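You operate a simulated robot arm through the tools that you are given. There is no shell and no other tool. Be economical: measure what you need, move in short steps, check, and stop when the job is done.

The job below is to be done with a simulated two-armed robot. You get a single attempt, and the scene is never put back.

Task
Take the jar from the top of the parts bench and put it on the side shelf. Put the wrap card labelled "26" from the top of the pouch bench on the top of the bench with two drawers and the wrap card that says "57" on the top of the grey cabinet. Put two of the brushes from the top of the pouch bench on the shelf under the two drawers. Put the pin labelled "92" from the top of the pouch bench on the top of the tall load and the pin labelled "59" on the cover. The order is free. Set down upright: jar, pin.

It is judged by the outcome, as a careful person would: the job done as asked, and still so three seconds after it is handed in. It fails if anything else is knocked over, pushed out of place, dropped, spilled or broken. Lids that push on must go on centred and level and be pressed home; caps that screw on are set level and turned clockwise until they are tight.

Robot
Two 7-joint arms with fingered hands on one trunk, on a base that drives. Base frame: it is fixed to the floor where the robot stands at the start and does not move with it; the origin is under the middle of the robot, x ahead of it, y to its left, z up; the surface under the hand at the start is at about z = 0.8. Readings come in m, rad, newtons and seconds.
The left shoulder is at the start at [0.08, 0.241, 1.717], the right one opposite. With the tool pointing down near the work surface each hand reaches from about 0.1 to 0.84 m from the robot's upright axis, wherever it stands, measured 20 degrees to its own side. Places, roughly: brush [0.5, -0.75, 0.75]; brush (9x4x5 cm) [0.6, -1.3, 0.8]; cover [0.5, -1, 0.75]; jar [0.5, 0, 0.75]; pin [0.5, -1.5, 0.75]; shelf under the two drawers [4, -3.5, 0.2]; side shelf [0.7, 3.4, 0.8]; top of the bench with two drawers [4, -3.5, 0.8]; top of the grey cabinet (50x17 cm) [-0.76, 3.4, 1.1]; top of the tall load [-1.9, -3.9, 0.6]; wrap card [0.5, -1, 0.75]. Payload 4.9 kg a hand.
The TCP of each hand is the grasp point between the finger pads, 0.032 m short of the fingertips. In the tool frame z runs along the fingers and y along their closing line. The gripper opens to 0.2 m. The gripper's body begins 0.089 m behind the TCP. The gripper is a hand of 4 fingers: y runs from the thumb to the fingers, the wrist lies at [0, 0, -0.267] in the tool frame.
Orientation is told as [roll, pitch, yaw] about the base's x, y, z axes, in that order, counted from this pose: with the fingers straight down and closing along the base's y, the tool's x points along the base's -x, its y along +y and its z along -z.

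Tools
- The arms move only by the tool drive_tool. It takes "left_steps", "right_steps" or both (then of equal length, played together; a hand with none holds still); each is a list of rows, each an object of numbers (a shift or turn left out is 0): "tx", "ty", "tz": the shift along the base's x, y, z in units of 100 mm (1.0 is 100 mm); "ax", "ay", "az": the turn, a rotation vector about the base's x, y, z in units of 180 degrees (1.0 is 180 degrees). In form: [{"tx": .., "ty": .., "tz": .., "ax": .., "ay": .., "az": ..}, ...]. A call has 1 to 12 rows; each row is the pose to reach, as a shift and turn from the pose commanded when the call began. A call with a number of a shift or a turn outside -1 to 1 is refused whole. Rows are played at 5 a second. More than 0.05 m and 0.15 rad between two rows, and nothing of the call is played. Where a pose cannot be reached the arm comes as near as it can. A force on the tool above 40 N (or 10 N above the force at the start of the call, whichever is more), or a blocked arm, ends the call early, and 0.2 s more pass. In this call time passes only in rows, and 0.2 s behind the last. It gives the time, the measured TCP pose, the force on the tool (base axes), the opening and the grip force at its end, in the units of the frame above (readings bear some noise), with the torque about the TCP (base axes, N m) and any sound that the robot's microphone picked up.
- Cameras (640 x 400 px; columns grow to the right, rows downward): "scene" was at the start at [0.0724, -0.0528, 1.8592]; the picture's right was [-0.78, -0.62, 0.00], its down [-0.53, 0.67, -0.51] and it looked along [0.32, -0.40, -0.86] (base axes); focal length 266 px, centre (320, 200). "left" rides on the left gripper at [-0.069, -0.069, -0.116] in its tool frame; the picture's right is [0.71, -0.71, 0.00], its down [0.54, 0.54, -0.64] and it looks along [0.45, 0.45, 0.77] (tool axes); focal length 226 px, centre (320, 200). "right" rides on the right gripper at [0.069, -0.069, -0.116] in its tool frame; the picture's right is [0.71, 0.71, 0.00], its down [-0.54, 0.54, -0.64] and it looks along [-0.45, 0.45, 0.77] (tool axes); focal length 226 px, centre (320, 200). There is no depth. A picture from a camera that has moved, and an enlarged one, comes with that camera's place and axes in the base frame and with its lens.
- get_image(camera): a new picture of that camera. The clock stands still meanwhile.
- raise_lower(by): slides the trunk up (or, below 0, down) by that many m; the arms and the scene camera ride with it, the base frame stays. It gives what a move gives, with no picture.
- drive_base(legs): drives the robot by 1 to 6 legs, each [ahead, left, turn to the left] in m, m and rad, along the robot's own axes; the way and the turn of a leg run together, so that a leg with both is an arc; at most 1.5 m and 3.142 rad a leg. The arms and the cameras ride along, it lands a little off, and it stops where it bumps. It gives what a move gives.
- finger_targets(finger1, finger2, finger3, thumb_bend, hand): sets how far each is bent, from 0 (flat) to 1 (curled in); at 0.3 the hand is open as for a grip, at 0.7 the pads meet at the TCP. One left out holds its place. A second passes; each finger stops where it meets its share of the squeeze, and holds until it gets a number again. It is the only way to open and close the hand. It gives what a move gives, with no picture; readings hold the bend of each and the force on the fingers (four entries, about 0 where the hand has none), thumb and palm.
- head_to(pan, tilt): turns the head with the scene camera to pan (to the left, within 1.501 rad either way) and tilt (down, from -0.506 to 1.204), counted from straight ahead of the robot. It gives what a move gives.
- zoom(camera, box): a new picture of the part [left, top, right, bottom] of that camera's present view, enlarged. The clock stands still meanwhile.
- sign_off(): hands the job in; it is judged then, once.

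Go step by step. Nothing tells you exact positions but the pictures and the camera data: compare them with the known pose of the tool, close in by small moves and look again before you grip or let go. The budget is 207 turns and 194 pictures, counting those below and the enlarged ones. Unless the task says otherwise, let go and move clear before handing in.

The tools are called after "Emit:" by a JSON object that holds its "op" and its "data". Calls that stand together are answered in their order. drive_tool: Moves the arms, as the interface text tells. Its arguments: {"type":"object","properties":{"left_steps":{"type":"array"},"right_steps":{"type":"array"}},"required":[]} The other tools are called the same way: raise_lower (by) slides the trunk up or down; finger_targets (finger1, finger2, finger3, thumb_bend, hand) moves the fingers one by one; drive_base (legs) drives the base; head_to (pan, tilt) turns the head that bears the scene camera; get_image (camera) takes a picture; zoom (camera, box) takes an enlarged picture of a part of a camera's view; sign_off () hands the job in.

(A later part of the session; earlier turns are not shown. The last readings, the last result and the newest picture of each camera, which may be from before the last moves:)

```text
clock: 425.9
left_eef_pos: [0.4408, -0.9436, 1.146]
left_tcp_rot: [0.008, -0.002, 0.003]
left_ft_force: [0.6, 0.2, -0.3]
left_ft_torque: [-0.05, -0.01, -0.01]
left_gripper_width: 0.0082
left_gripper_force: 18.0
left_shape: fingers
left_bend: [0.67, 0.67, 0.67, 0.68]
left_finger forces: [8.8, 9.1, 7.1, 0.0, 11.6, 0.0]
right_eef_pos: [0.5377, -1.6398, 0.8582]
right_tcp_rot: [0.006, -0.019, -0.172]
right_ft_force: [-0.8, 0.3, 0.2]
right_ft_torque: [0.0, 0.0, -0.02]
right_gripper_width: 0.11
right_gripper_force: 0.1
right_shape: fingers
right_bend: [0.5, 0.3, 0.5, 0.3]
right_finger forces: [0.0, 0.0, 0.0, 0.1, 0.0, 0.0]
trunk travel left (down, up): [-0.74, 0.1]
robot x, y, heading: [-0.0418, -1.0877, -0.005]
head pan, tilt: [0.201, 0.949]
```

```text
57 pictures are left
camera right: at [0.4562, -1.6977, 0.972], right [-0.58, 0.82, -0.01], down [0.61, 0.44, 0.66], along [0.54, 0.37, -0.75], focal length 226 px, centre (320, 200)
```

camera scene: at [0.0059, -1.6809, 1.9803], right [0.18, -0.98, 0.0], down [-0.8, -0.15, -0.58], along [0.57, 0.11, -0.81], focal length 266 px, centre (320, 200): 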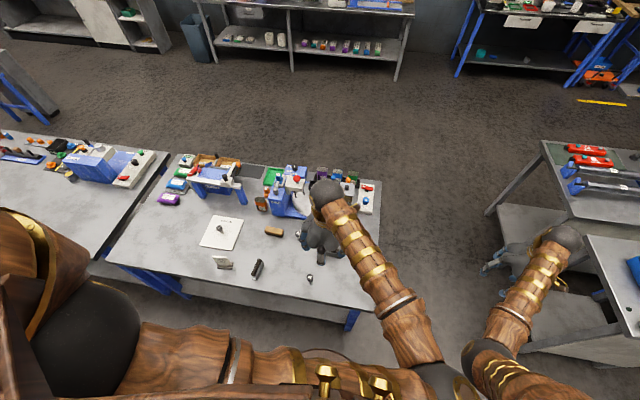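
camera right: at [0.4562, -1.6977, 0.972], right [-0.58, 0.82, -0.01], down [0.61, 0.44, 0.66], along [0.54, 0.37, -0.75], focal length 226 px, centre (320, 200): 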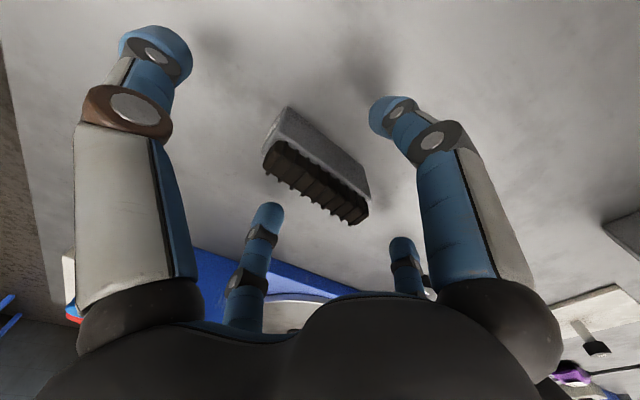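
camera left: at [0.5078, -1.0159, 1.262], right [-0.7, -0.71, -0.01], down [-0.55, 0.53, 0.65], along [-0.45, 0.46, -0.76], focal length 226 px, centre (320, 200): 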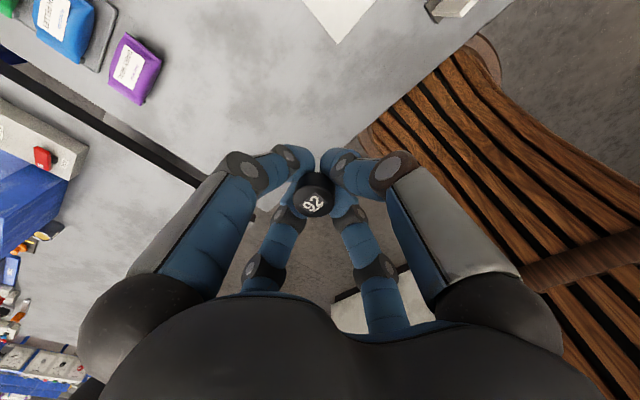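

Well placed. Close fingers 1 and 3, then add the end fingers and lift.

Emit:
{"op": "finger_targets", "data": {"hand": "right", "finger1": 0.72, "finger3": 0.72}}

Emit:
{"op": "get_image", "data": {"camera": "right"}}

Emit:
{"op": "finger_targets", "data": {"hand": "right", "finger1": 0.8, "finger2": 0.5, "finger3": 0.8, "thumb_bend": 0.5}}

Emit:
{"op": "drive_tool", "data": {"right_steps": [{"tz": 0.2}, {"tz": 0.6}, {"tz": 1.0}]}}

Emit:
{"op": "get_image", "data": {"camera": "right"}}

```text
clock: 426.9
left_eef_pos: [0.4398, -0.9445, 1.1465]
left_tcp_rot: [0.009, -0.003, 0.003]
left_ft_force: [0.0, 0.1, -0.8]
left_ft_torque: [-0.03, -0.04, 0.01]
left_gripper_width: 0.0085
left_gripper_force: 18.2
left_shape: fingers
left_bend: [0.67, 0.67, 0.67, 0.68]
left_finger forces: [8.8, 9.2, 7.1, 0.0, 11.6, 0.1]
right_eef_pos: [0.5371, -1.6389, 0.8575]
right_tcp_rot: [0.007, -0.018, -0.17]
right_ft_force: [0.0, 0.6, 0.2]
right_ft_torque: [-0.02, 0.02, 0.01]
right_gripper_width: 0.0964
right_gripper_force: 7.4
right_shape: fingers
right_bend: [0.66, 0.3, 0.67, 0.3]
right_finger forces: [7.6, 0.1, 7.8, 0.1, 0.0, 0.0]
trunk travel left (down, up): [-0.74, 0.1]
robot x, y, heading: [-0.0474, -1.0905, -0.005]
head pan, tilt: [0.201, 0.949]
```

```text
56 pictures are left
camera right: at [0.4556, -1.6976, 0.9718], right [-0.58, 0.82, -0.01], down [0.61, 0.44, 0.66], along [0.54, 0.37, -0.75], focal length 226 px, centre (320, 200)
```

right: 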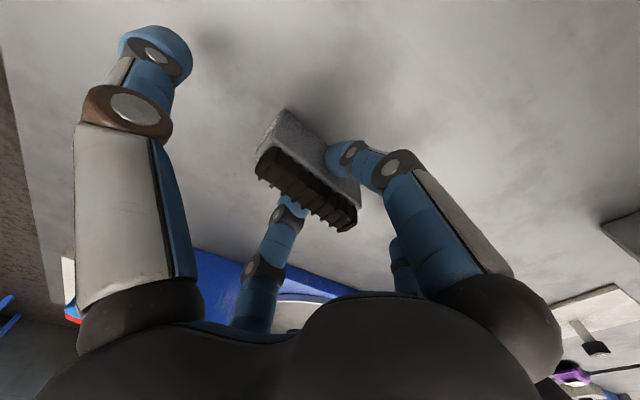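

```text
clock: 427.9
left_eef_pos: [0.441, -0.9447, 1.146]
left_tcp_rot: [0.006, -0.003, 0.004]
left_ft_force: [0.2, 0.3, -1.4]
left_ft_torque: [0.0, 0.01, 0.01]
left_gripper_width: 0.0084
left_gripper_force: 18.6
left_shape: fingers
left_bend: [0.67, 0.67, 0.67, 0.68]
left_finger forces: [8.8, 9.2, 7.0, 0.0, 11.7, 0.1]
right_eef_pos: [0.5384, -1.6388, 0.8569]
right_tcp_rot: [0.007, -0.017, -0.172]
right_ft_force: [0.4, -0.4, 0.6]
right_ft_torque: [0.0, -0.02, 0.03]
right_gripper_width: 0.0483
right_gripper_force: 8.6
right_shape: fingers
right_bend: [0.66, 0.5, 0.67, 0.5]
right_finger forces: [8.9, 0.1, 8.8, 0.0, 0.1, 0.0]
trunk travel left (down, up): [-0.74, 0.1]
robot x, y, heading: [-0.0451, -1.0856, -0.007]
head pan, tilt: [0.201, 0.949]
```

```text
clock: 428.7
left_eef_pos: [0.4405, -0.9449, 1.1464]
left_tcp_rot: [0.006, -0.003, 0.005]
left_ft_force: [-0.4, -0.1, -1.2]
left_ft_torque: [0.0, 0.0, -0.01]
left_gripper_width: 0.0084
left_gripper_force: 18.4
left_shape: fingers
left_bend: [0.67, 0.67, 0.67, 0.68]
left_finger forces: [8.8, 9.2, 7.1, 0.1, 11.6, 0.0]
right_eef_pos: [0.535, -1.6375, 0.9586]
right_tcp_rot: [0.009, -0.017, -0.169]
right_ft_force: [0.0, 0.6, -1.1]
right_ft_torque: [0.01, -0.02, 0.04]
right_gripper_width: 0.0486
right_gripper_force: 8.9
right_shape: fingers
right_bend: [0.66, 0.5, 0.67, 0.5]
right_finger forces: [8.7, 0.1, 8.8, 0.0, 0.0, 0.0]
trunk travel left (down, up): [-0.74, 0.1]
robot x, y, heading: [-0.042, -1.0864, -0.002]
head pan, tilt: [0.201, 0.949]
```

```text
55 pictures are left
camera right: at [0.4532, -1.6957, 1.0731], right [-0.58, 0.82, -0.01], down [0.61, 0.44, 0.66], along [0.54, 0.37, -0.75], focal length 226 px, centre (320, 200)
```

right: 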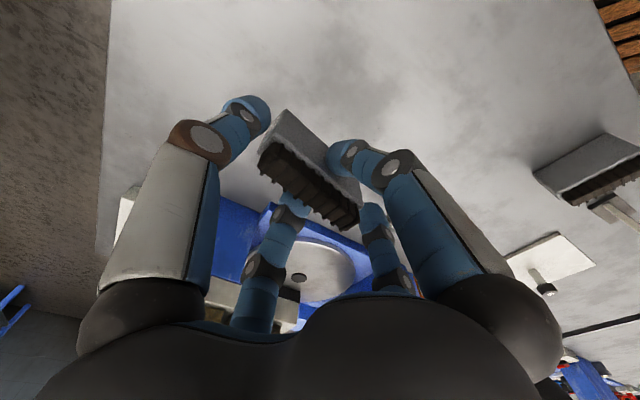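

Brush held level. Support the ends, lift more, and drive to the two-drawer bench again.

Emit:
{"op": "finger_targets", "data": {"hand": "right", "finger2": 0.57, "thumb_bend": 0.57}}

Emit:
{"op": "drive_tool", "data": {"right_steps": [{"tx": -0.15, "tz": 0.4}, {"tx": -0.3, "tz": 0.8}, {"tx": -0.3, "tz": 1.0}]}}

Emit:
{"op": "drive_base", "data": {"legs": [[0, -1.27, 0.004], [1.25, 0, 0], [1.2, 0, 0]]}}

```text
clock: 429.7
left_eef_pos: [0.4414, -0.9449, 1.1467]
left_tcp_rot: [0.009, 0.0, 0.005]
left_ft_force: [-0.1, -0.1, -0.1]
left_ft_torque: [0.03, 0.01, 0.0]
left_gripper_width: 0.0084
left_gripper_force: 18.8
left_shape: fingers
left_bend: [0.67, 0.67, 0.67, 0.68]
left_finger forces: [8.8, 9.3, 7.1, 0.0, 11.5, 0.1]
right_eef_pos: [0.5354, -1.6383, 0.9591]
right_tcp_rot: [0.008, -0.018, -0.17]
right_ft_force: [-0.1, 0.7, -1.9]
right_ft_torque: [0.03, 0.02, 0.04]
right_gripper_width: 0.045
right_gripper_force: 12.6
right_shape: fingers
right_bend: [0.66, 0.55, 0.67, 0.54]
right_finger forces: [8.9, 1.7, 8.9, 0.0, 5.9, 0.0]
trunk travel left (down, up): [-0.74, 0.1]
robot x, y, heading: [-0.0424, -1.0897, -0.006]
head pan, tilt: [0.201, 0.949]
```

```text
clock: 430.5
left_eef_pos: [0.4408, -0.9456, 1.1455]
left_tcp_rot: [0.008, 0.0, 0.005]
left_ft_force: [0.8, -0.2, -0.4]
left_ft_torque: [0.0, -0.01, 0.0]
left_gripper_width: 0.0086
left_gripper_force: 18.2
left_shape: fingers
left_bend: [0.67, 0.67, 0.67, 0.68]
left_finger forces: [8.8, 9.2, 7.2, 0.0, 11.7, 0.1]
right_eef_pos: [0.508, -1.6389, 1.0588]
right_tcp_rot: [0.009, -0.017, -0.17]
right_ft_force: [-1.0, 0.2, -1.0]
right_ft_torque: [-0.01, -0.02, -0.02]
right_gripper_width: 0.0449
right_gripper_force: 12.8
right_shape: fingers
right_bend: [0.66, 0.55, 0.67, 0.54]
right_finger forces: [8.8, 1.8, 8.8, 0.0, 5.9, 0.0]
trunk travel left (down, up): [-0.74, 0.1]
robot x, y, heading: [-0.0404, -1.0875, -0.002]
head pan, tilt: [0.201, 0.949]
```

```text
clock: 448.5
left_eef_pos: [2.8595, -2.2413, 1.1469]
left_tcp_rot: [0.008, -0.004, 0.016]
left_ft_force: [-0.4, -0.2, 0.5]
left_ft_torque: [0.01, 0.04, 0.02]
left_gripper_width: 0.0083
left_gripper_force: 18.3
left_shape: fingers
left_bend: [0.67, 0.67, 0.67, 0.68]
left_finger forces: [8.8, 9.2, 7.2, 0.0, 11.6, 0.0]
right_eef_pos: [2.9367, -2.9349, 1.0601]
right_tcp_rot: [0.009, -0.019, -0.157]
right_ft_force: [0.8, -0.5, -0.7]
right_ft_torque: [0.02, 0.01, 0.0]
right_gripper_width: 0.0447
right_gripper_force: 12.8
right_shape: fingers
right_bend: [0.66, 0.55, 0.67, 0.54]
right_finger forces: [8.8, 1.8, 8.9, 0.1, 5.9, 0.0]
trunk travel left (down, up): [-0.74, 0.1]
robot x, y, heading: [2.3807, -2.3891, 0.011]
head pan, tilt: [0.201, 0.949]
```

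Strafe right, lower the trunk in free space, retract the left hand and pitch the right hand forward (33°).

Emit:
{"op": "drive_base", "data": {"legs": [[0, -0.81, -0.008]]}}

Emit:
{"op": "raise_lower", "data": {"by": -0.4}}

Emit:
{"op": "raise_lower", "data": {"by": -0.3}}

Emit:
{"op": "drive_tool", "data": {"left_steps": [{"tx": -0.2}, {"tx": -0.4}, {"tx": -0.6}, {"tx": -0.8}, {"tx": -1.0}], "right_steps": [{"tx": 0.2, "ay": -0.037, "az": 0.01}, {"tx": 0.4, "ay": -0.073, "az": 0.02}, {"tx": 0.6, "ay": -0.11, "az": 0.03}, {"tx": 0.8, "ay": -0.147, "az": 0.04}, {"tx": 1.0, "ay": -0.183, "az": 0.05}]}}

Emit:
{"op": "head_to", "data": {"pan": -0.4, "tilt": 0.6}}

Emit:
{"op": "get_image", "data": {"camera": "scene"}}

Emit:
{"op": "get_image", "data": {"camera": "right"}}

```text
clock: 452.9
left_eef_pos: [2.8654, -3.0665, 1.1453]
left_tcp_rot: [0.007, -0.003, 0.008]
left_ft_force: [0.3, -0.5, -1.0]
left_ft_torque: [0.0, 0.01, 0.03]
left_gripper_width: 0.0081
left_gripper_force: 18.0
left_shape: fingers
left_bend: [0.67, 0.67, 0.67, 0.68]
left_finger forces: [8.8, 9.2, 7.2, 0.0, 11.5, 0.1]
right_eef_pos: [2.9377, -3.7598, 1.0601]
right_tcp_rot: [0.006, -0.017, -0.167]
right_ft_force: [0.6, 0.3, -1.0]
right_ft_torque: [-0.01, 0.01, 0.01]
right_gripper_width: 0.0448
right_gripper_force: 12.8
right_shape: fingers
right_bend: [0.66, 0.55, 0.67, 0.54]
right_finger forces: [8.8, 1.8, 8.7, 0.0, 6.0, 0.0]
trunk travel left (down, up): [-0.74, 0.1]
robot x, y, heading: [2.384, -3.2118, 0.006]
head pan, tilt: [0.201, 0.949]
```

```text
clock: 456.7
left_eef_pos: [2.8676, -3.0666, 0.746]
left_tcp_rot: [0.007, -0.002, 0.009]
left_ft_force: [-0.7, -0.1, 0.1]
left_ft_torque: [0.02, -0.01, 0.0]
left_gripper_width: 0.0084
left_gripper_force: 18.3
left_shape: fingers
left_bend: [0.67, 0.67, 0.67, 0.68]
left_finger forces: [8.8, 9.2, 7.2, 0.0, 11.5, 0.0]
right_eef_pos: [2.938, -3.7619, 0.6588]
right_tcp_rot: [0.01, -0.018, -0.165]
right_ft_force: [0.2, -0.5, -1.4]
right_ft_torque: [0.02, -0.01, -0.03]
right_gripper_width: 0.0446
right_gripper_force: 12.2
right_shape: fingers
right_bend: [0.66, 0.55, 0.67, 0.54]
right_finger forces: [8.8, 1.8, 8.8, 0.1, 6.0, 0.0]
trunk travel left (down, up): [-0.34, 0.5]
robot x, y, heading: [2.383, -3.2109, -0.0]
head pan, tilt: [0.201, 0.949]
```

```text
clock: 459.7
left_eef_pos: [2.867, -3.066, 0.4468]
left_tcp_rot: [0.007, -0.003, 0.008]
left_ft_force: [0.5, 0.6, 0.1]
left_ft_torque: [0.0, -0.02, 0.02]
left_gripper_width: 0.0082
left_gripper_force: 18.3
left_shape: fingers
left_bend: [0.67, 0.67, 0.67, 0.68]
left_finger forces: [8.8, 9.2, 7.2, 0.1, 11.5, 0.0]
right_eef_pos: [2.9381, -3.7606, 0.3596]
right_tcp_rot: [0.009, -0.017, -0.166]
right_ft_force: [-0.2, -0.5, -1.0]
right_ft_torque: [-0.01, 0.01, -0.03]
right_gripper_width: 0.0445
right_gripper_force: 12.2
right_shape: fingers
right_bend: [0.66, 0.55, 0.67, 0.54]
right_finger forces: [8.8, 1.8, 8.8, 0.1, 5.8, 0.0]
trunk travel left (down, up): [-0.04, 0.8]
robot x, y, heading: [2.3864, -3.2109, -0.0]
head pan, tilt: [0.201, 0.949]
```

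```text
clock: 460.9
left_eef_pos: [2.766, -3.0484, 0.4425]
left_tcp_rot: [0.031, 0.001, 0.026]
left_ft_force: [-0.7, -0.6, -0.7]
left_ft_torque: [0.01, -0.02, -0.02]
left_gripper_width: 0.0083
left_gripper_force: 18.5
left_shape: fingers
left_bend: [0.67, 0.67, 0.67, 0.68]
left_finger forces: [8.7, 9.1, 7.2, 0.0, 11.4, 0.0]
right_eef_pos: [3.0401, -3.7681, 0.3636]
right_tcp_rot: [0.06, -0.597, -0.024]
right_ft_force: [-0.9, 0.2, -1.3]
right_ft_torque: [0.0, 0.03, -0.01]
right_gripper_width: 0.0443
right_gripper_force: 12.9
right_shape: fingers
right_bend: [0.66, 0.55, 0.67, 0.54]
right_finger forces: [9.1, 1.9, 8.7, 0.1, 5.9, 0.1]
trunk travel left (down, up): [-0.04, 0.8]
robot x, y, heading: [2.387, -3.2133, 0.006]
head pan, tilt: [0.201, 0.949]
```

```text
clock: 461.9
left_eef_pos: [2.7661, -3.0479, 0.4425]
left_tcp_rot: [0.032, -0.003, 0.028]
left_ft_force: [-0.1, -0.2, 0.0]
left_ft_torque: [0.02, 0.01, -0.01]
left_gripper_width: 0.0084
left_gripper_force: 18.1
left_shape: fingers
left_bend: [0.67, 0.67, 0.67, 0.68]
left_finger forces: [8.7, 9.1, 7.1, 0.1, 11.3, 0.1]
right_eef_pos: [3.04, -3.7635, 0.3611]
right_tcp_rot: [0.061, -0.593, -0.022]
right_ft_force: [0.2, -0.2, -1.6]
right_ft_torque: [0.01, 0.02, 0.02]
right_gripper_width: 0.0443
right_gripper_force: 12.5
right_shape: fingers
right_bend: [0.66, 0.55, 0.67, 0.54]
right_finger forces: [9.1, 1.9, 8.6, 0.0, 5.9, 0.0]
trunk travel left (down, up): [-0.04, 0.8]
robot x, y, heading: [2.3825, -3.2109, 0.003]
head pan, tilt: [-0.4, 0.6]
```

```text
54 pictures are left
camera scene: at [2.4976, -3.2467, 1.3086], right [-0.39, -0.92, 0.0], down [-0.52, 0.22, -0.82], along [0.76, -0.32, -0.57], focal length 266 px, centre (320, 200)
```

scene: 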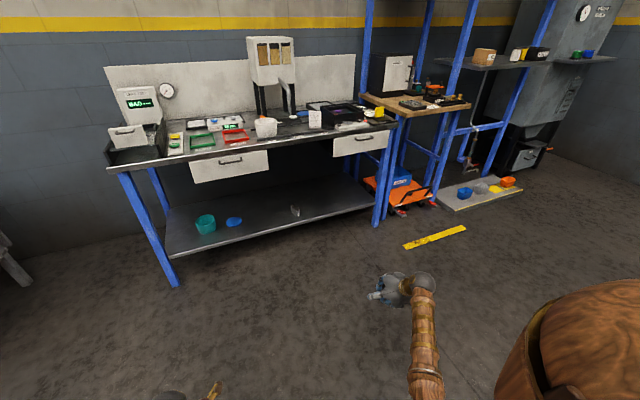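

```text
53 pictures are left
camera right: at [2.9186, -3.8381, 0.416], right [-0.6, 0.72, -0.36], down [0.08, 0.5, 0.86], along [0.8, 0.48, -0.36], focal length 226 px, centre (320, 200)
```

right: 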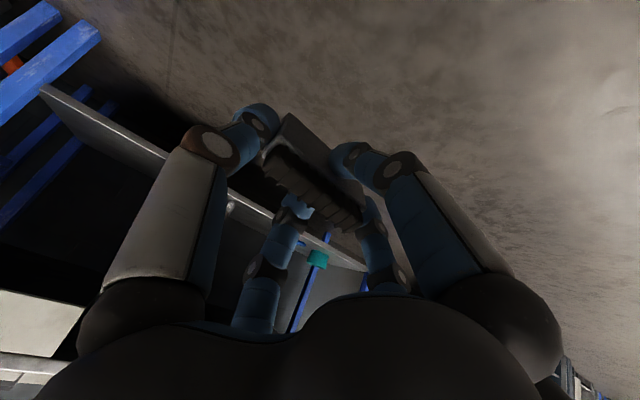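

Path good; extend the right hand 7 cm and drive in.

Emit:
{"op": "drive_tool", "data": {"right_steps": [{"tx": 0.35}, {"tx": 0.7}]}}

Emit:
{"op": "drive_base", "data": {"legs": [[0.6, 0, 0]]}}

Emit:
{"op": "get_image", "data": {"camera": "scene"}}

Emit:
{"op": "get_image", "data": {"camera": "right"}}

```text
clock: 462.5
left_eef_pos: [2.769, -3.0532, 0.4451]
left_tcp_rot: [0.013, -0.001, 0.046]
left_ft_force: [0.8, 0.2, -0.9]
left_ft_torque: [0.01, 0.05, -0.02]
left_gripper_width: 0.0086
left_gripper_force: 17.8
left_shape: fingers
left_bend: [0.67, 0.67, 0.67, 0.68]
left_finger forces: [8.6, 9.2, 7.2, 0.1, 11.3, 0.1]
right_eef_pos: [3.107, -3.7607, 0.3566]
right_tcp_rot: [0.065, -0.585, -0.022]
right_ft_force: [-0.1, 0.5, -1.3]
right_ft_torque: [0.04, -0.03, -0.05]
right_gripper_width: 0.0443
right_gripper_force: 13.0
right_shape: fingers
right_bend: [0.66, 0.55, 0.67, 0.54]
right_finger forces: [9.3, 2.0, 8.7, 0.0, 6.0, 0.1]
trunk travel left (down, up): [-0.04, 0.8]
robot x, y, heading: [2.3891, -3.2112, 0.005]
head pan, tilt: [-0.4, 0.6]
```

```text
clock: 465.9
left_eef_pos: [3.3778, -3.0494, 0.4452]
left_tcp_rot: [0.016, -0.001, 0.043]
left_ft_force: [0.4, 0.1, -0.5]
left_ft_torque: [0.0, 0.03, 0.01]
left_gripper_width: 0.0084
left_gripper_force: 18.1
left_shape: fingers
left_bend: [0.67, 0.67, 0.67, 0.68]
left_finger forces: [8.7, 9.2, 7.2, 0.0, 11.3, 0.0]
right_eef_pos: [3.7179, -3.7582, 0.3614]
right_tcp_rot: [0.063, -0.589, -0.02]
right_ft_force: [-0.4, 0.7, -2.0]
right_ft_torque: [0.01, 0.02, -0.01]
right_gripper_width: 0.0448
right_gripper_force: 13.0
right_shape: fingers
right_bend: [0.66, 0.55, 0.67, 0.54]
right_finger forces: [9.1, 1.8, 8.7, 0.0, 5.9, 0.0]
trunk travel left (down, up): [-0.04, 0.8]
robot x, y, heading: [2.9966, -3.2086, 0.002]
head pan, tilt: [-0.4, 0.6]
```

```text
52 pictures are left
camera scene: at [3.1072, -3.2449, 1.3086], right [-0.39, -0.92, 0.0], down [-0.52, 0.22, -0.82], along [0.76, -0.32, -0.57], focal length 266 px, centre (320, 200)
```

scene: 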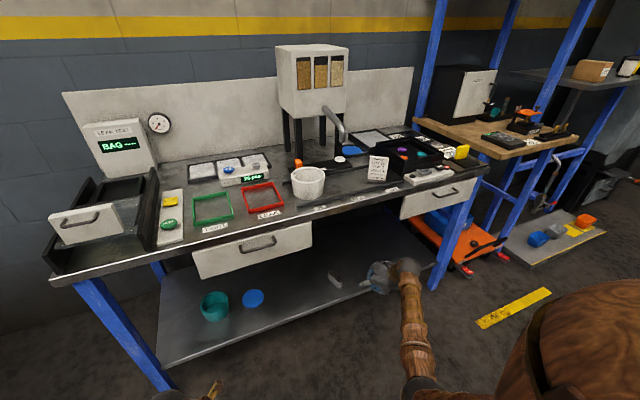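

```text
51 pictures are left
camera right: at [3.5984, -3.8339, 0.4146], right [-0.6, 0.72, -0.36], down [0.08, 0.5, 0.86], along [0.8, 0.49, -0.36], focal length 226 px, centre (320, 200)
```

right: 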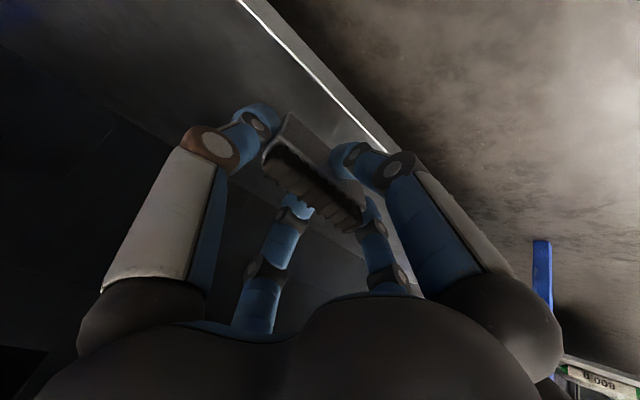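

Shift 1.5 cm away from the first brush, drive in 0.15 m, and lower.

Emit:
{"op": "drive_tool", "data": {"right_steps": [{"ty": -0.18}]}}

Emit:
{"op": "drive_base", "data": {"legs": [[0.15, 0, 0]]}}

Emit:
{"op": "drive_tool", "data": {"right_steps": [{"tz": -0.1}, {"tz": -0.2}, {"tz": -0.3}]}}

Emit:
{"op": "get_image", "data": {"camera": "right"}}

Emit:
{"op": "get_image", "data": {"camera": "scene"}}

```text
clock: 466.4
left_eef_pos: [3.3765, -3.0504, 0.4449]
left_tcp_rot: [0.016, -0.002, 0.045]
left_ft_force: [0.4, -0.4, -1.0]
left_ft_torque: [0.03, 0.0, -0.01]
left_gripper_width: 0.0085
left_gripper_force: 18.4
left_shape: fingers
left_bend: [0.67, 0.67, 0.67, 0.68]
left_finger forces: [8.9, 9.1, 7.2, 0.0, 11.5, 0.0]
right_eef_pos: [3.7195, -3.7767, 0.359]
right_tcp_rot: [0.065, -0.589, -0.021]
right_ft_force: [0.4, -0.2, -1.0]
right_ft_torque: [0.03, 0.05, 0.02]
right_gripper_width: 0.0448
right_gripper_force: 12.5
right_shape: fingers
right_bend: [0.66, 0.55, 0.67, 0.54]
right_finger forces: [9.1, 1.9, 8.8, 0.1, 5.9, 0.0]
trunk travel left (down, up): [-0.04, 0.8]
robot x, y, heading: [2.9963, -3.209, 0.003]
head pan, tilt: [-0.4, 0.6]
```

```text
clock: 467.7
left_eef_pos: [3.5228, -3.0504, 0.4445]
left_tcp_rot: [0.014, 0.0, 0.041]
left_ft_force: [0.2, 0.5, -1.6]
left_ft_torque: [0.01, 0.03, 0.0]
left_gripper_width: 0.0085
left_gripper_force: 18.5
left_shape: fingers
left_bend: [0.67, 0.67, 0.67, 0.68]
left_finger forces: [8.8, 9.1, 7.3, 0.0, 11.4, 0.1]
right_eef_pos: [3.8635, -3.7774, 0.3601]
right_tcp_rot: [0.063, -0.589, -0.019]
right_ft_force: [0.3, 0.0, -0.9]
right_ft_torque: [0.03, 0.0, 0.02]
right_gripper_width: 0.0449
right_gripper_force: 12.7
right_shape: fingers
right_bend: [0.66, 0.55, 0.67, 0.54]
right_finger forces: [9.1, 1.8, 8.8, 0.1, 5.9, 0.0]
trunk travel left (down, up): [-0.04, 0.8]
robot x, y, heading: [3.1392, -3.2081, 0.002]
head pan, tilt: [-0.4, 0.6]
```

```text
clock: 468.5
left_eef_pos: [3.5228, -3.0491, 0.4451]
left_tcp_rot: [0.015, -0.001, 0.045]
left_ft_force: [0.2, 0.0, -1.2]
left_ft_torque: [0.0, 0.0, 0.01]
left_gripper_width: 0.0084
left_gripper_force: 18.0
left_shape: fingers
left_bend: [0.67, 0.67, 0.67, 0.68]
left_finger forces: [8.8, 9.2, 7.3, 0.0, 11.4, 0.2]
right_eef_pos: [3.8638, -3.7776, 0.3292]
right_tcp_rot: [0.064, -0.59, -0.021]
right_ft_force: [-0.4, -0.3, -1.7]
right_ft_torque: [0.04, 0.0, 0.01]
right_gripper_width: 0.0446
right_gripper_force: 12.6
right_shape: fingers
right_bend: [0.66, 0.55, 0.67, 0.54]
right_finger forces: [9.2, 1.9, 8.7, 0.1, 5.9, 0.0]
trunk travel left (down, up): [-0.04, 0.8]
robot x, y, heading: [3.1413, -3.2105, 0.004]
head pan, tilt: [-0.4, 0.6]
```

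```text
50 pictures are left
camera right: at [3.7425, -3.8529, 0.3846], right [-0.6, 0.72, -0.36], down [0.08, 0.5, 0.86], along [0.8, 0.49, -0.36], focal length 226 px, centre (320, 200)
```

right: 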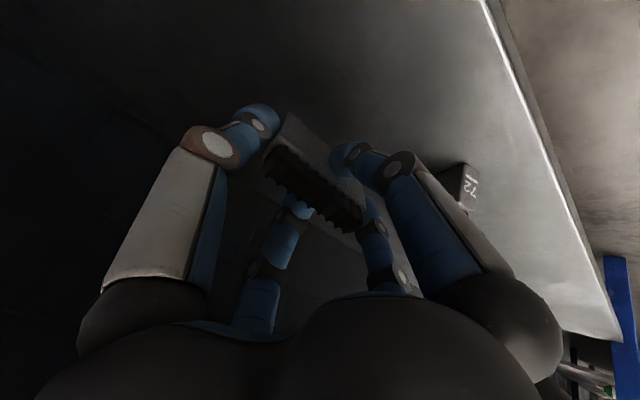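

```text
49 pictures are left
camera scene: at [3.2525, -3.2447, 1.3086], right [-0.39, -0.92, 0.0], down [-0.52, 0.22, -0.82], along [0.76, -0.32, -0.57], focal length 266 px, centre (320, 200)
```

scene: 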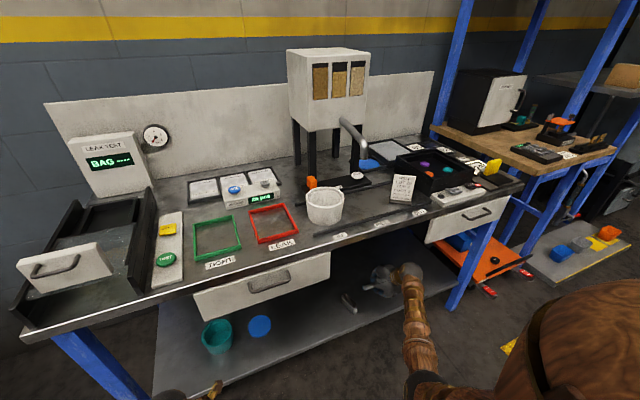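

Emit:
{"op": "drive_tool", "data": {"right_steps": [{"tz": -0.05}, {"tz": -0.1}, {"tz": -0.15}, {"tz": -0.2}, {"tz": -0.24}, {"tz": -0.28}, {"tz": -0.32}, {"tz": -0.36}, {"tz": -0.4}, {"tz": -0.44}, {"tz": -0.48}, {"tz": -0.52}]}}

Emit:
{"op": "get_image", "data": {"camera": "right"}}

```text
clock: 471.1
left_eef_pos: [3.5223, -3.0492, 0.4459]
left_tcp_rot: [0.016, -0.002, 0.044]
left_ft_force: [0.2, 0.3, 0.1]
left_ft_torque: [-0.02, 0.0, 0.02]
left_gripper_width: 0.0084
left_gripper_force: 18.3
left_shape: fingers
left_bend: [0.67, 0.67, 0.67, 0.68]
left_finger forces: [8.8, 9.1, 7.2, 0.0, 11.4, 0.0]
right_eef_pos: [3.8648, -3.7773, 0.2818]
right_tcp_rot: [0.062, -0.592, -0.022]
right_ft_force: [-2.3, 2.0, 6.8]
right_ft_torque: [-0.18, -0.09, -0.03]
right_gripper_width: 0.044
right_gripper_force: 13.5
right_shape: fingers
right_bend: [0.66, 0.55, 0.67, 0.54]
right_finger forces: [9.4, 2.3, 10.0, 0.0, 5.9, 0.0]
trunk travel left (down, up): [-0.04, 0.8]
robot x, y, heading: [3.1381, -3.2094, -0.001]
head pan, tilt: [-0.4, 0.6]
```

```text
48 pictures are left
camera right: at [3.7434, -3.8523, 0.3349], right [-0.6, 0.72, -0.36], down [0.08, 0.5, 0.86], along [0.8, 0.49, -0.36], focal length 226 px, centre (320, 200)
```

right: 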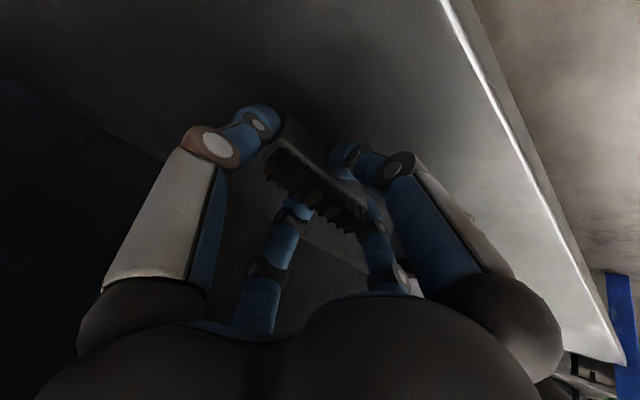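

Contact with the shelf. Open the fingers a little (keeping finger2 away from the first brush).

Emit:
{"op": "drive_tool", "data": {"right_steps": [{"tz": -0.02}]}}

Emit:
{"op": "finger_targets", "data": {"hand": "right", "finger1": 0.58, "finger2": 0.53, "finger3": 0.52, "thumb_bend": 0.48}}

Emit:
{"op": "get_image", "data": {"camera": "right"}}

```text
clock: 471.5
left_eef_pos: [3.5223, -3.0493, 0.4435]
left_tcp_rot: [0.016, -0.002, 0.045]
left_ft_force: [1.2, 0.1, -1.4]
left_ft_torque: [-0.01, -0.04, 0.02]
left_gripper_width: 0.0088
left_gripper_force: 18.4
left_shape: fingers
left_bend: [0.67, 0.67, 0.67, 0.68]
left_finger forces: [8.8, 9.2, 7.3, 0.1, 11.4, 0.1]
right_eef_pos: [3.8639, -3.7781, 0.2788]
right_tcp_rot: [0.062, -0.591, -0.019]
right_ft_force: [-0.2, 0.5, 8.3]
right_ft_torque: [-0.25, -0.18, -0.01]
right_gripper_width: 0.0441
right_gripper_force: 14.4
right_shape: fingers
right_bend: [0.66, 0.55, 0.67, 0.54]
right_finger forces: [9.4, 1.7, 11.6, 0.1, 5.9, 0.1]
trunk travel left (down, up): [-0.04, 0.8]
robot x, y, heading: [3.1416, -3.2117, 0.001]
head pan, tilt: [-0.4, 0.6]
```

```text
clock: 472.5
left_eef_pos: [3.5238, -3.0492, 0.4449]
left_tcp_rot: [0.016, -0.001, 0.042]
left_ft_force: [0.0, 0.3, -0.4]
left_ft_torque: [0.02, 0.0, 0.0]
left_gripper_width: 0.0083
left_gripper_force: 18.3
left_shape: fingers
left_bend: [0.67, 0.67, 0.67, 0.68]
left_finger forces: [8.7, 9.1, 7.3, 0.1, 11.4, 0.0]
right_eef_pos: [3.8639, -3.7772, 0.2772]
right_tcp_rot: [0.064, -0.589, -0.022]
right_ft_force: [1.7, 0.9, 4.5]
right_ft_torque: [0.01, -0.02, 0.02]
right_gripper_width: 0.0578
right_gripper_force: 2.1
right_shape: fingers
right_bend: [0.59, 0.53, 0.52, 0.48]
right_finger forces: [5.1, 0.0, 0.0, 0.1, 0.0, 0.0]
trunk travel left (down, up): [-0.04, 0.8]
robot x, y, heading: [3.1392, -3.2094, 0.005]
head pan, tilt: [-0.4, 0.6]
```

```text
47 pictures are left
camera right: at [3.7428, -3.8521, 0.3316], right [-0.6, 0.72, -0.36], down [0.08, 0.5, 0.86], along [0.8, 0.49, -0.36], focal length 226 px, centre (320, 200)
```

right: 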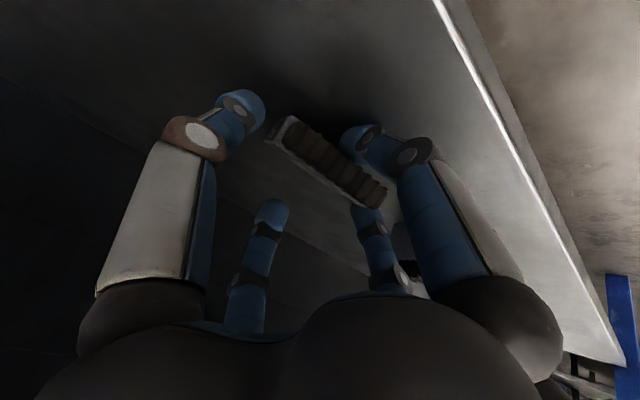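

Emit:
{"op": "drive_tool", "data": {"right_steps": [{"tz": 0.15}, {"tz": 0.4}, {"tz": 0.7}]}}

Emit:
{"op": "get_image", "data": {"camera": "right"}}

```text
clock: 473.3
left_eef_pos: [3.5226, -3.0498, 0.4446]
left_tcp_rot: [0.015, -0.001, 0.044]
left_ft_force: [1.0, 0.0, -0.2]
left_ft_torque: [-0.02, 0.03, -0.02]
left_gripper_width: 0.0085
left_gripper_force: 17.8
left_shape: fingers
left_bend: [0.67, 0.67, 0.67, 0.68]
left_finger forces: [8.7, 9.1, 7.3, 0.0, 11.4, 0.0]
right_eef_pos: [3.8625, -3.7794, 0.3466]
right_tcp_rot: [0.065, -0.589, -0.021]
right_ft_force: [-0.5, 0.1, -0.2]
right_ft_torque: [-0.01, 0.01, 0.0]
right_gripper_width: 0.0621
right_gripper_force: 0.0
right_shape: fingers
right_bend: [0.57, 0.53, 0.52, 0.48]
right_finger forces: [0.1, 0.1, 0.0, 0.0, 0.1, 0.0]
trunk travel left (down, up): [-0.04, 0.8]
robot x, y, heading: [3.1423, -3.2094, 0.002]
head pan, tilt: [-0.4, 0.6]
```

```text
46 pictures are left
camera right: at [3.7429, -3.8537, 0.4012], right [-0.6, 0.72, -0.36], down [0.08, 0.5, 0.86], along [0.8, 0.49, -0.36], focal length 226 px, centre (320, 200)
```

right: 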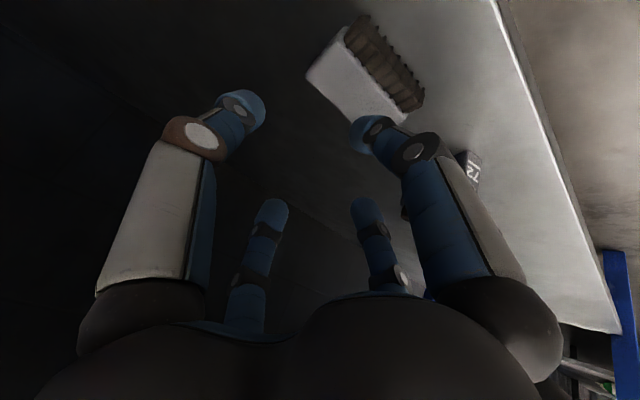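

Both brushes rest on the shelf. Back out, restore the right hand, raise the trunk and head back toward the tall load.

Emit:
{"op": "drive_base", "data": {"legs": [[-0.8, 0, 0]]}}

Emit:
{"op": "zoom", "data": {"camera": "scene", "box": [100, 80, 420, 280]}}

Emit:
{"op": "drive_tool", "data": {"right_steps": [{"tx": -0.2, "ay": 0.037}, {"tx": -0.4, "ay": 0.073}, {"tx": -0.6, "ay": 0.11}, {"tx": -0.8, "ay": 0.147}, {"tx": -1.0, "ay": 0.183}], "left_steps": [{"tx": 0.2}, {"tx": 0.4}, {"tx": 0.6}, {"tx": 0.8}, {"tx": 1.0}]}}

Emit:
{"op": "raise_lower", "data": {"by": 0.4}}

Emit:
{"op": "raise_lower", "data": {"by": 0.3}}

Emit:
{"op": "drive_base", "data": {"legs": [[0, 0.84, 0]]}}

```text
clock: 477.6
left_eef_pos: [2.7232, -3.0515, 0.4445]
left_tcp_rot: [0.016, -0.004, 0.036]
left_ft_force: [0.1, 0.2, -0.7]
left_ft_torque: [0.01, 0.04, 0.0]
left_gripper_width: 0.0085
left_gripper_force: 18.0
left_shape: fingers
left_bend: [0.67, 0.67, 0.67, 0.68]
left_finger forces: [8.9, 9.1, 7.2, 0.0, 11.4, 0.0]
right_eef_pos: [3.0593, -3.7841, 0.3473]
right_tcp_rot: [0.061, -0.59, -0.028]
right_ft_force: [-0.3, -0.4, -0.2]
right_ft_torque: [-0.02, -0.01, 0.01]
right_gripper_width: 0.062
right_gripper_force: 0.0
right_shape: fingers
right_bend: [0.57, 0.53, 0.52, 0.48]
right_finger forces: [0.0, 0.1, 0.0, 0.0, 0.0, 0.1]
trunk travel left (down, up): [-0.04, 0.8]
robot x, y, heading: [2.339, -3.2133, -0.003]
head pan, tilt: [-0.4, 0.6]
```

```text
2.00 times, centred on (260, 180) of scene
camera zoom: at [2.4506, -3.2445, 1.3087], right [-0.39, -0.92, 0.0], down [-0.52, 0.22, -0.83], along [0.76, -0.32, -0.56], focal length 533 px, centre (440, 240)
```

zoom: 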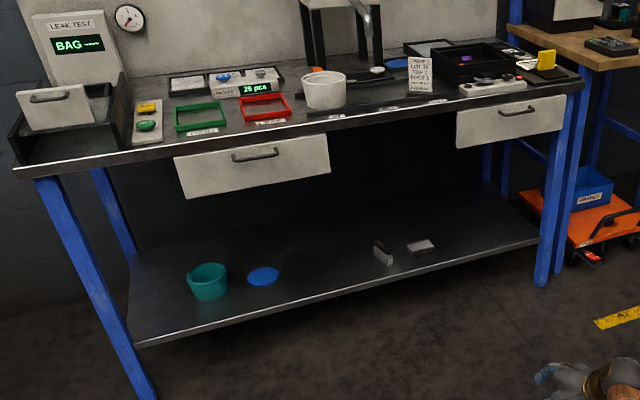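

```text
clock: 478.8
left_eef_pos: [2.8228, -3.0543, 0.4433]
left_tcp_rot: [0.016, -0.002, 0.037]
left_ft_force: [0.2, 0.6, -0.9]
left_ft_torque: [0.03, 0.02, -0.01]
left_gripper_width: 0.0083
left_gripper_force: 18.2
left_shape: fingers
left_bend: [0.67, 0.67, 0.67, 0.68]
left_finger forces: [8.8, 9.1, 7.4, 0.1, 11.3, 0.1]
right_eef_pos: [2.9591, -3.7825, 0.3471]
right_tcp_rot: [0.048, -0.013, -0.024]
right_ft_force: [-0.8, -0.6, 0.0]
right_ft_torque: [-0.02, 0.01, -0.01]
right_gripper_width: 0.0619
right_gripper_force: 0.1
right_shape: fingers
right_bend: [0.57, 0.53, 0.52, 0.48]
right_finger forces: [0.1, 0.0, 0.0, 0.0, 0.1, 0.1]
trunk travel left (down, up): [-0.04, 0.8]
robot x, y, heading: [2.3388, -3.2103, -0.003]
head pan, tilt: [-0.4, 0.6]
```

```text
clock: 482.6
left_eef_pos: [2.8231, -3.0537, 0.8448]
left_tcp_rot: [0.015, -0.003, 0.037]
left_ft_force: [0.4, -1.1, -1.1]
left_ft_torque: [0.0, 0.0, -0.02]
left_gripper_width: 0.0084
left_gripper_force: 17.9
left_shape: fingers
left_bend: [0.67, 0.67, 0.67, 0.68]
left_finger forces: [8.8, 9.1, 7.5, 0.1, 11.2, 0.0]
right_eef_pos: [2.9583, -3.7833, 0.747]
right_tcp_rot: [0.049, -0.015, -0.022]
right_ft_force: [0.6, 0.9, 0.6]
right_ft_torque: [-0.03, -0.03, -0.02]
right_gripper_width: 0.062
right_gripper_force: 0.0
right_shape: fingers
right_bend: [0.57, 0.53, 0.52, 0.48]
right_finger forces: [0.0, 0.0, 0.0, 0.0, 0.1, 0.0]
trunk travel left (down, up): [-0.44, 0.4]
robot x, y, heading: [2.3375, -3.2044, -0.009]
head pan, tilt: [-0.4, 0.6]
```

```text
clock: 485.6
left_eef_pos: [2.8233, -3.0548, 1.1446]
left_tcp_rot: [0.015, -0.001, 0.036]
left_ft_force: [0.6, -0.8, -0.8]
left_ft_torque: [0.02, 0.04, 0.05]
left_gripper_width: 0.0081
left_gripper_force: 18.1
left_shape: fingers
left_bend: [0.67, 0.67, 0.67, 0.68]
left_finger forces: [8.8, 9.1, 7.4, 0.1, 11.2, 0.0]
right_eef_pos: [2.9586, -3.7835, 1.0481]
right_tcp_rot: [0.049, -0.014, -0.023]
right_ft_force: [-0.1, 0.1, -0.6]
right_ft_torque: [-0.01, 0.0, 0.01]
right_gripper_width: 0.0619
right_gripper_force: 0.1
right_shape: fingers
right_bend: [0.57, 0.53, 0.52, 0.48]
right_finger forces: [0.1, 0.0, 0.1, 0.0, 0.0, 0.1]
trunk travel left (down, up): [-0.74, 0.1]
robot x, y, heading: [2.338, -3.2065, -0.007]
head pan, tilt: [-0.4, 0.6]
```

```text
clock: 490.0
left_eef_pos: [2.8232, -2.223, 1.1438]
left_tcp_rot: [0.018, -0.003, 0.041]
left_ft_force: [0.0, -0.2, -1.0]
left_ft_torque: [0.03, 0.02, -0.02]
left_gripper_width: 0.0083
left_gripper_force: 18.3
left_shape: fingers
left_bend: [0.67, 0.67, 0.67, 0.68]
left_finger forces: [8.9, 9.1, 7.3, 0.0, 11.1, 0.0]
right_eef_pos: [2.9628, -2.9513, 1.0463]
right_tcp_rot: [0.05, -0.014, -0.019]
right_ft_force: [0.3, -0.6, 0.4]
right_ft_torque: [0.02, 0.02, 0.03]
right_gripper_width: 0.062
right_gripper_force: 0.0
right_shape: fingers
right_bend: [0.57, 0.53, 0.52, 0.48]
right_finger forces: [0.0, 0.0, 0.1, 0.0, 0.1, 0.0]
trunk travel left (down, up): [-0.74, 0.1]
robot x, y, heading: [2.3395, -2.3811, 0.006]
head pan, tilt: [-0.4, 0.6]
```

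Brushes and card all fine in view. Drive back through the gap and turn to view the tall load.

Emit:
{"op": "drive_base", "data": {"legs": [[-1.25, 0, -0.006], [-1.25, 0, 0], [-0.25, 0, 0], [0, 0, -2.2]]}}

Emit:
{"op": "head_to", "data": {"pan": 0.0, "tilt": 0.45}}

Emit:
{"op": "get_image", "data": {"camera": "scene"}}

```text
clock: 508.9
left_eef_pos: [-0.5488, -2.8822, 1.1435]
left_tcp_rot: [0.016, -0.001, -2.149]
left_ft_force: [-0.9, -0.7, -0.3]
left_ft_torque: [-0.01, 0.02, 0.04]
left_gripper_width: 0.0084
left_gripper_force: 17.0
left_shape: fingers
left_bend: [0.67, 0.67, 0.67, 0.68]
left_finger forces: [8.4, 9.3, 6.4, 0.0, 11.2, 0.0]
right_eef_pos: [-1.2226, -2.5725, 1.0475]
right_tcp_rot: [0.049, -0.013, -2.21]
right_ft_force: [-0.7, 0.2, -0.2]
right_ft_torque: [-0.01, 0.03, 0.01]
right_gripper_width: 0.0621
right_gripper_force: 0.2
right_shape: fingers
right_bend: [0.57, 0.53, 0.52, 0.48]
right_finger forces: [0.0, 0.0, 0.0, 0.0, 0.0, 0.0]
trunk travel left (down, up): [-0.74, 0.1]
robot x, y, heading: [-0.4025, -2.3975, -2.19]
head pan, tilt: [-0.4, 0.6]
```

```text
clock: 509.8
left_eef_pos: [-0.549, -2.8828, 1.1448]
left_tcp_rot: [0.016, -0.001, -2.15]
left_ft_force: [-0.4, 0.5, -0.8]
left_ft_torque: [-0.01, 0.01, 0.0]
left_gripper_width: 0.008
left_gripper_force: 17.8
left_shape: fingers
left_bend: [0.67, 0.67, 0.67, 0.68]
left_finger forces: [8.4, 9.3, 6.4, 0.1, 11.3, 0.0]
right_eef_pos: [-1.2231, -2.5713, 1.047]
right_tcp_rot: [0.05, -0.015, -2.209]
right_ft_force: [-0.2, 0.8, 0.8]
right_ft_torque: [0.01, 0.0, -0.03]
right_gripper_width: 0.0622
right_gripper_force: 0.1
right_shape: fingers
right_bend: [0.57, 0.53, 0.52, 0.48]
right_finger forces: [0.0, 0.0, 0.1, 0.1, 0.0, 0.0]
trunk travel left (down, up): [-0.74, 0.1]
robot x, y, heading: [-0.3966, -2.3942, -2.195]
head pan, tilt: [0.0, 0.45]
```

```text
44 pictures are left
camera scene: at [-0.468, -2.4961, 2.0222], right [-0.81, 0.58, 0.0], down [0.25, 0.35, -0.9], along [-0.52, -0.73, -0.44], focal length 266 px, centre (320, 200)
```

scene: 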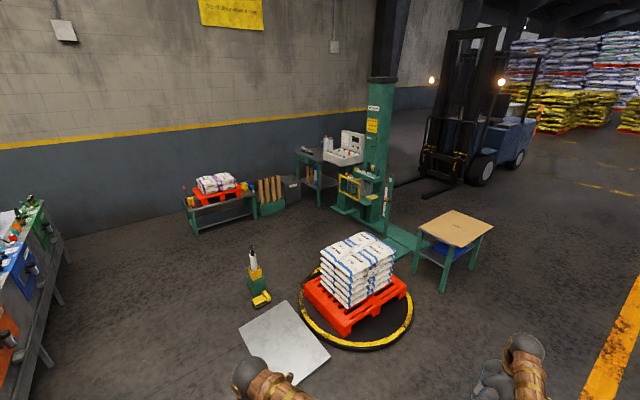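

The tall load is the bag stack on the turntable at ≈(−1.87,−3.87). Zoom in on its top.

Emit:
{"op": "zoom", "data": {"camera": "scene", "box": [290, 215, 430, 345]}}

```text
3.08 times, centred on (360, 280) of scene
camera zoom: at [-0.468, -2.4961, 2.0222], right [-0.81, 0.58, 0.0], down [0.25, 0.35, -0.9], along [-0.52, -0.73, -0.44], focal length 820 px, centre (197, -46)
```

zoom: 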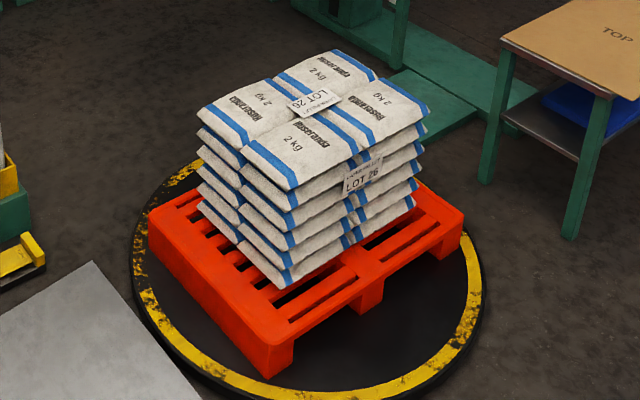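

Target: the near bag top around (−1.72,−3.74). Drive to stand at about (−1.80,−2.95) facing −y.

Emit:
{"op": "drive_base", "data": {"legs": [[0, 0, 0.624], [0, -1.4, 0], [0.35, 0, 0]]}}

Emit:
{"op": "head_to", "data": {"pan": 0.0, "tilt": 0.75}}

Emit:
{"op": "get_image", "data": {"camera": "scene"}}

```text
clock: 520.2
left_eef_pos: [-1.6335, -3.2234, 1.1453]
left_tcp_rot: [0.015, -0.004, -1.546]
left_ft_force: [0.9, 0.7, -1.2]
left_ft_torque: [-0.04, 0.03, 0.0]
left_gripper_width: 0.0082
left_gripper_force: 17.3
left_shape: fingers
left_bend: [0.67, 0.67, 0.67, 0.68]
left_finger forces: [8.4, 9.3, 6.3, 0.0, 11.1, 0.0]
right_eef_pos: [-2.3653, -3.3512, 1.0479]
right_tcp_rot: [0.048, -0.016, -1.607]
right_ft_force: [-0.3, 1.2, -0.1]
right_ft_torque: [-0.03, 0.0, -0.03]
right_gripper_width: 0.0622
right_gripper_force: 0.1
right_shape: fingers
right_bend: [0.57, 0.53, 0.52, 0.48]
right_finger forces: [0.1, 0.0, 0.0, 0.0, 0.0, 0.0]
trunk travel left (down, up): [-0.74, 0.1]
robot x, y, heading: [-1.7857, -2.7393, -1.586]
head pan, tilt: [0.0, 0.45]
```

```text
clock: 521.0
left_eef_pos: [-1.6344, -3.226, 1.1465]
left_tcp_rot: [0.017, -0.003, -1.546]
left_ft_force: [-0.7, -0.8, -0.5]
left_ft_torque: [0.03, -0.02, -0.02]
left_gripper_width: 0.008
left_gripper_force: 17.5
left_shape: fingers
left_bend: [0.67, 0.67, 0.67, 0.68]
left_finger forces: [8.5, 9.3, 6.2, 0.0, 11.2, 0.0]
right_eef_pos: [-2.3636, -3.3522, 1.047]
right_tcp_rot: [0.05, -0.015, -1.606]
right_ft_force: [0.7, 0.8, 0.1]
right_ft_torque: [-0.04, -0.02, 0.01]
right_gripper_width: 0.0621
right_gripper_force: 0.0
right_shape: fingers
right_bend: [0.57, 0.53, 0.52, 0.48]
right_finger forces: [0.0, 0.0, 0.0, 0.0, 0.1, 0.0]
trunk travel left (down, up): [-0.74, 0.1]
robot x, y, heading: [-1.785, -2.7409, -1.592]
head pan, tilt: [0.0, 0.75]
```

```text
42 pictures are left
camera scene: at [-1.7859, -2.8528, 1.9959], right [-1.0, 0.02, 0.0], down [0.01, 0.68, -0.73], along [-0.01, -0.73, -0.68], focal length 266 px, centre (320, 200)
```

scene: 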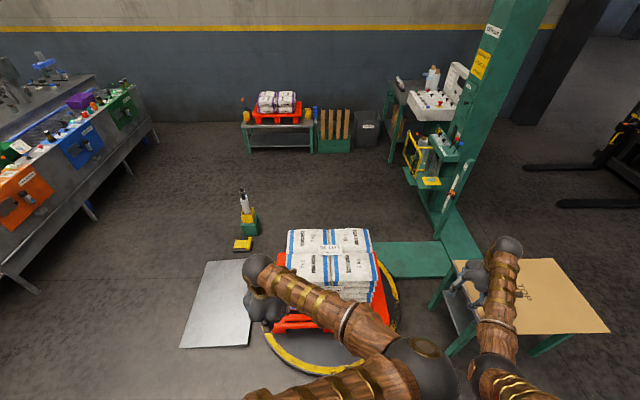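

Shift the base slightly so the right hand stays clear of the brown table, then approach and lower in stages.

Emit:
{"op": "drive_base", "data": {"legs": [[0.2, 0.11, 0.018]]}}

Emit:
{"op": "raise_lower", "data": {"by": -0.3}}

Emit:
{"op": "drive_tool", "data": {"left_steps": [{"ty": -0.3, "tx": -0.3, "tz": 0.1}, {"ty": -0.6, "tx": -0.6, "tz": 0.2}, {"ty": -0.9, "tx": -0.9, "tz": 0.3}], "right_steps": [{"ty": 0.2, "tz": 0.3}, {"ty": 0.4, "tz": 0.6}, {"ty": 0.6, "tz": 0.9}]}}

Emit:
{"op": "get_image", "data": {"camera": "scene"}}

Emit:
{"op": "get_image", "data": {"camera": "left"}}

```text
clock: 522.8
left_eef_pos: [-1.5199, -3.4189, 1.1461]
left_tcp_rot: [0.016, -0.006, -1.53]
left_ft_force: [-0.4, 0.9, -0.2]
left_ft_torque: [-0.05, 0.01, -0.01]
left_gripper_width: 0.0079
left_gripper_force: 18.0
left_shape: fingers
left_bend: [0.67, 0.67, 0.67, 0.68]
left_finger forces: [8.3, 9.2, 6.2, 0.1, 11.1, 0.0]
right_eef_pos: [-2.2486, -3.5581, 1.0486]
right_tcp_rot: [0.05, -0.018, -1.59]
right_ft_force: [-0.3, -0.2, 0.2]
right_ft_torque: [-0.04, -0.05, -0.01]
right_gripper_width: 0.0621
right_gripper_force: 0.1
right_shape: fingers
right_bend: [0.57, 0.53, 0.52, 0.48]
right_finger forces: [0.0, 0.0, 0.0, 0.0, 0.1, 0.1]
trunk travel left (down, up): [-0.74, 0.1]
robot x, y, heading: [-1.6724, -2.9391, -1.57]
head pan, tilt: [0.0, 0.75]
```

```text
clock: 525.8
left_eef_pos: [-1.5181, -3.4224, 0.8452]
left_tcp_rot: [0.015, -0.003, -1.531]
left_ft_force: [0.1, 0.8, -0.9]
left_ft_torque: [-0.01, -0.04, 0.02]
left_gripper_width: 0.0079
left_gripper_force: 17.4
left_shape: fingers
left_bend: [0.67, 0.67, 0.67, 0.68]
left_finger forces: [8.3, 9.3, 6.1, 0.0, 11.3, 0.0]
right_eef_pos: [-2.2461, -3.5619, 0.7479]
right_tcp_rot: [0.049, -0.015, -1.591]
right_ft_force: [0.2, 0.5, -1.3]
right_ft_torque: [-0.01, 0.01, 0.02]
right_gripper_width: 0.0618
right_gripper_force: 0.0
right_shape: fingers
right_bend: [0.57, 0.53, 0.52, 0.48]
right_finger forces: [0.0, 0.0, 0.0, 0.1, 0.1, 0.0]
trunk travel left (down, up): [-0.44, 0.4]
robot x, y, heading: [-1.6739, -2.9383, -1.568]
head pan, tilt: [0.0, 0.75]
```

```text
clock: 526.6
left_eef_pos: [-1.607, -3.5132, 0.8739]
left_tcp_rot: [0.017, -0.001, -1.529]
left_ft_force: [-0.3, -0.1, -1.1]
left_ft_torque: [0.01, 0.01, 0.0]
left_gripper_width: 0.0083
left_gripper_force: 18.6
left_shape: fingers
left_bend: [0.67, 0.67, 0.72, 0.68]
left_finger forces: [8.3, 9.4, 6.3, 0.0, 11.1, 0.1]
right_eef_pos: [-2.2467, -3.5, 0.8366]
right_tcp_rot: [0.049, -0.013, -1.591]
right_ft_force: [-0.3, 0.8, 0.6]
right_ft_torque: [-0.01, 0.03, 0.0]
right_gripper_width: 0.0623
right_gripper_force: 0.0
right_shape: fingers
right_bend: [0.57, 0.53, 0.52, 0.48]
right_finger forces: [0.0, 0.0, 0.1, 0.0, 0.0, 0.0]
trunk travel left (down, up): [-0.44, 0.4]
robot x, y, heading: [-1.6753, -2.9427, -1.569]
head pan, tilt: [0.0, 0.75]
```

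```text
41 pictures are left
camera scene: at [-1.6754, -3.0526, 1.6958], right [-1.0, 0.0, 0.0], down [0.0, 0.68, -0.73], along [0.0, -0.73, -0.68], focal length 266 px, centre (320, 200)
```

scene: 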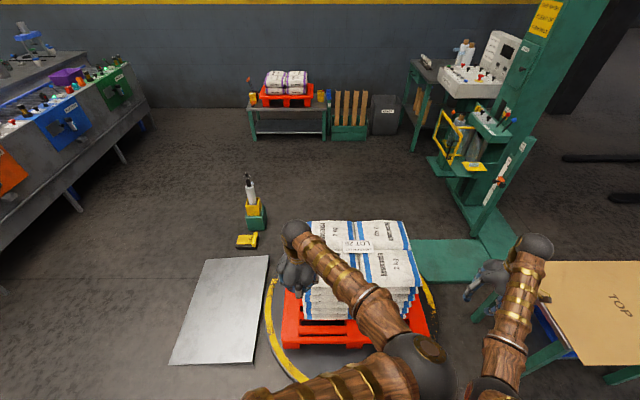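

```text
40 pictures are left
camera left: at [-1.6767, -3.5836, 0.9893], right [-0.74, 0.68, -0.01], down [0.51, 0.56, 0.65], along [0.45, 0.47, -0.76], focal length 226 px, centre (320, 200)
```

left: 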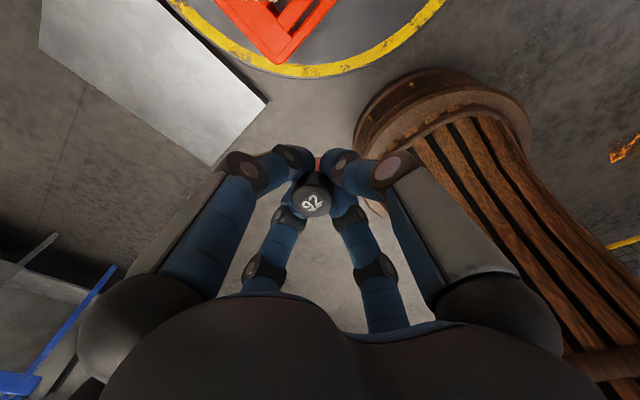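

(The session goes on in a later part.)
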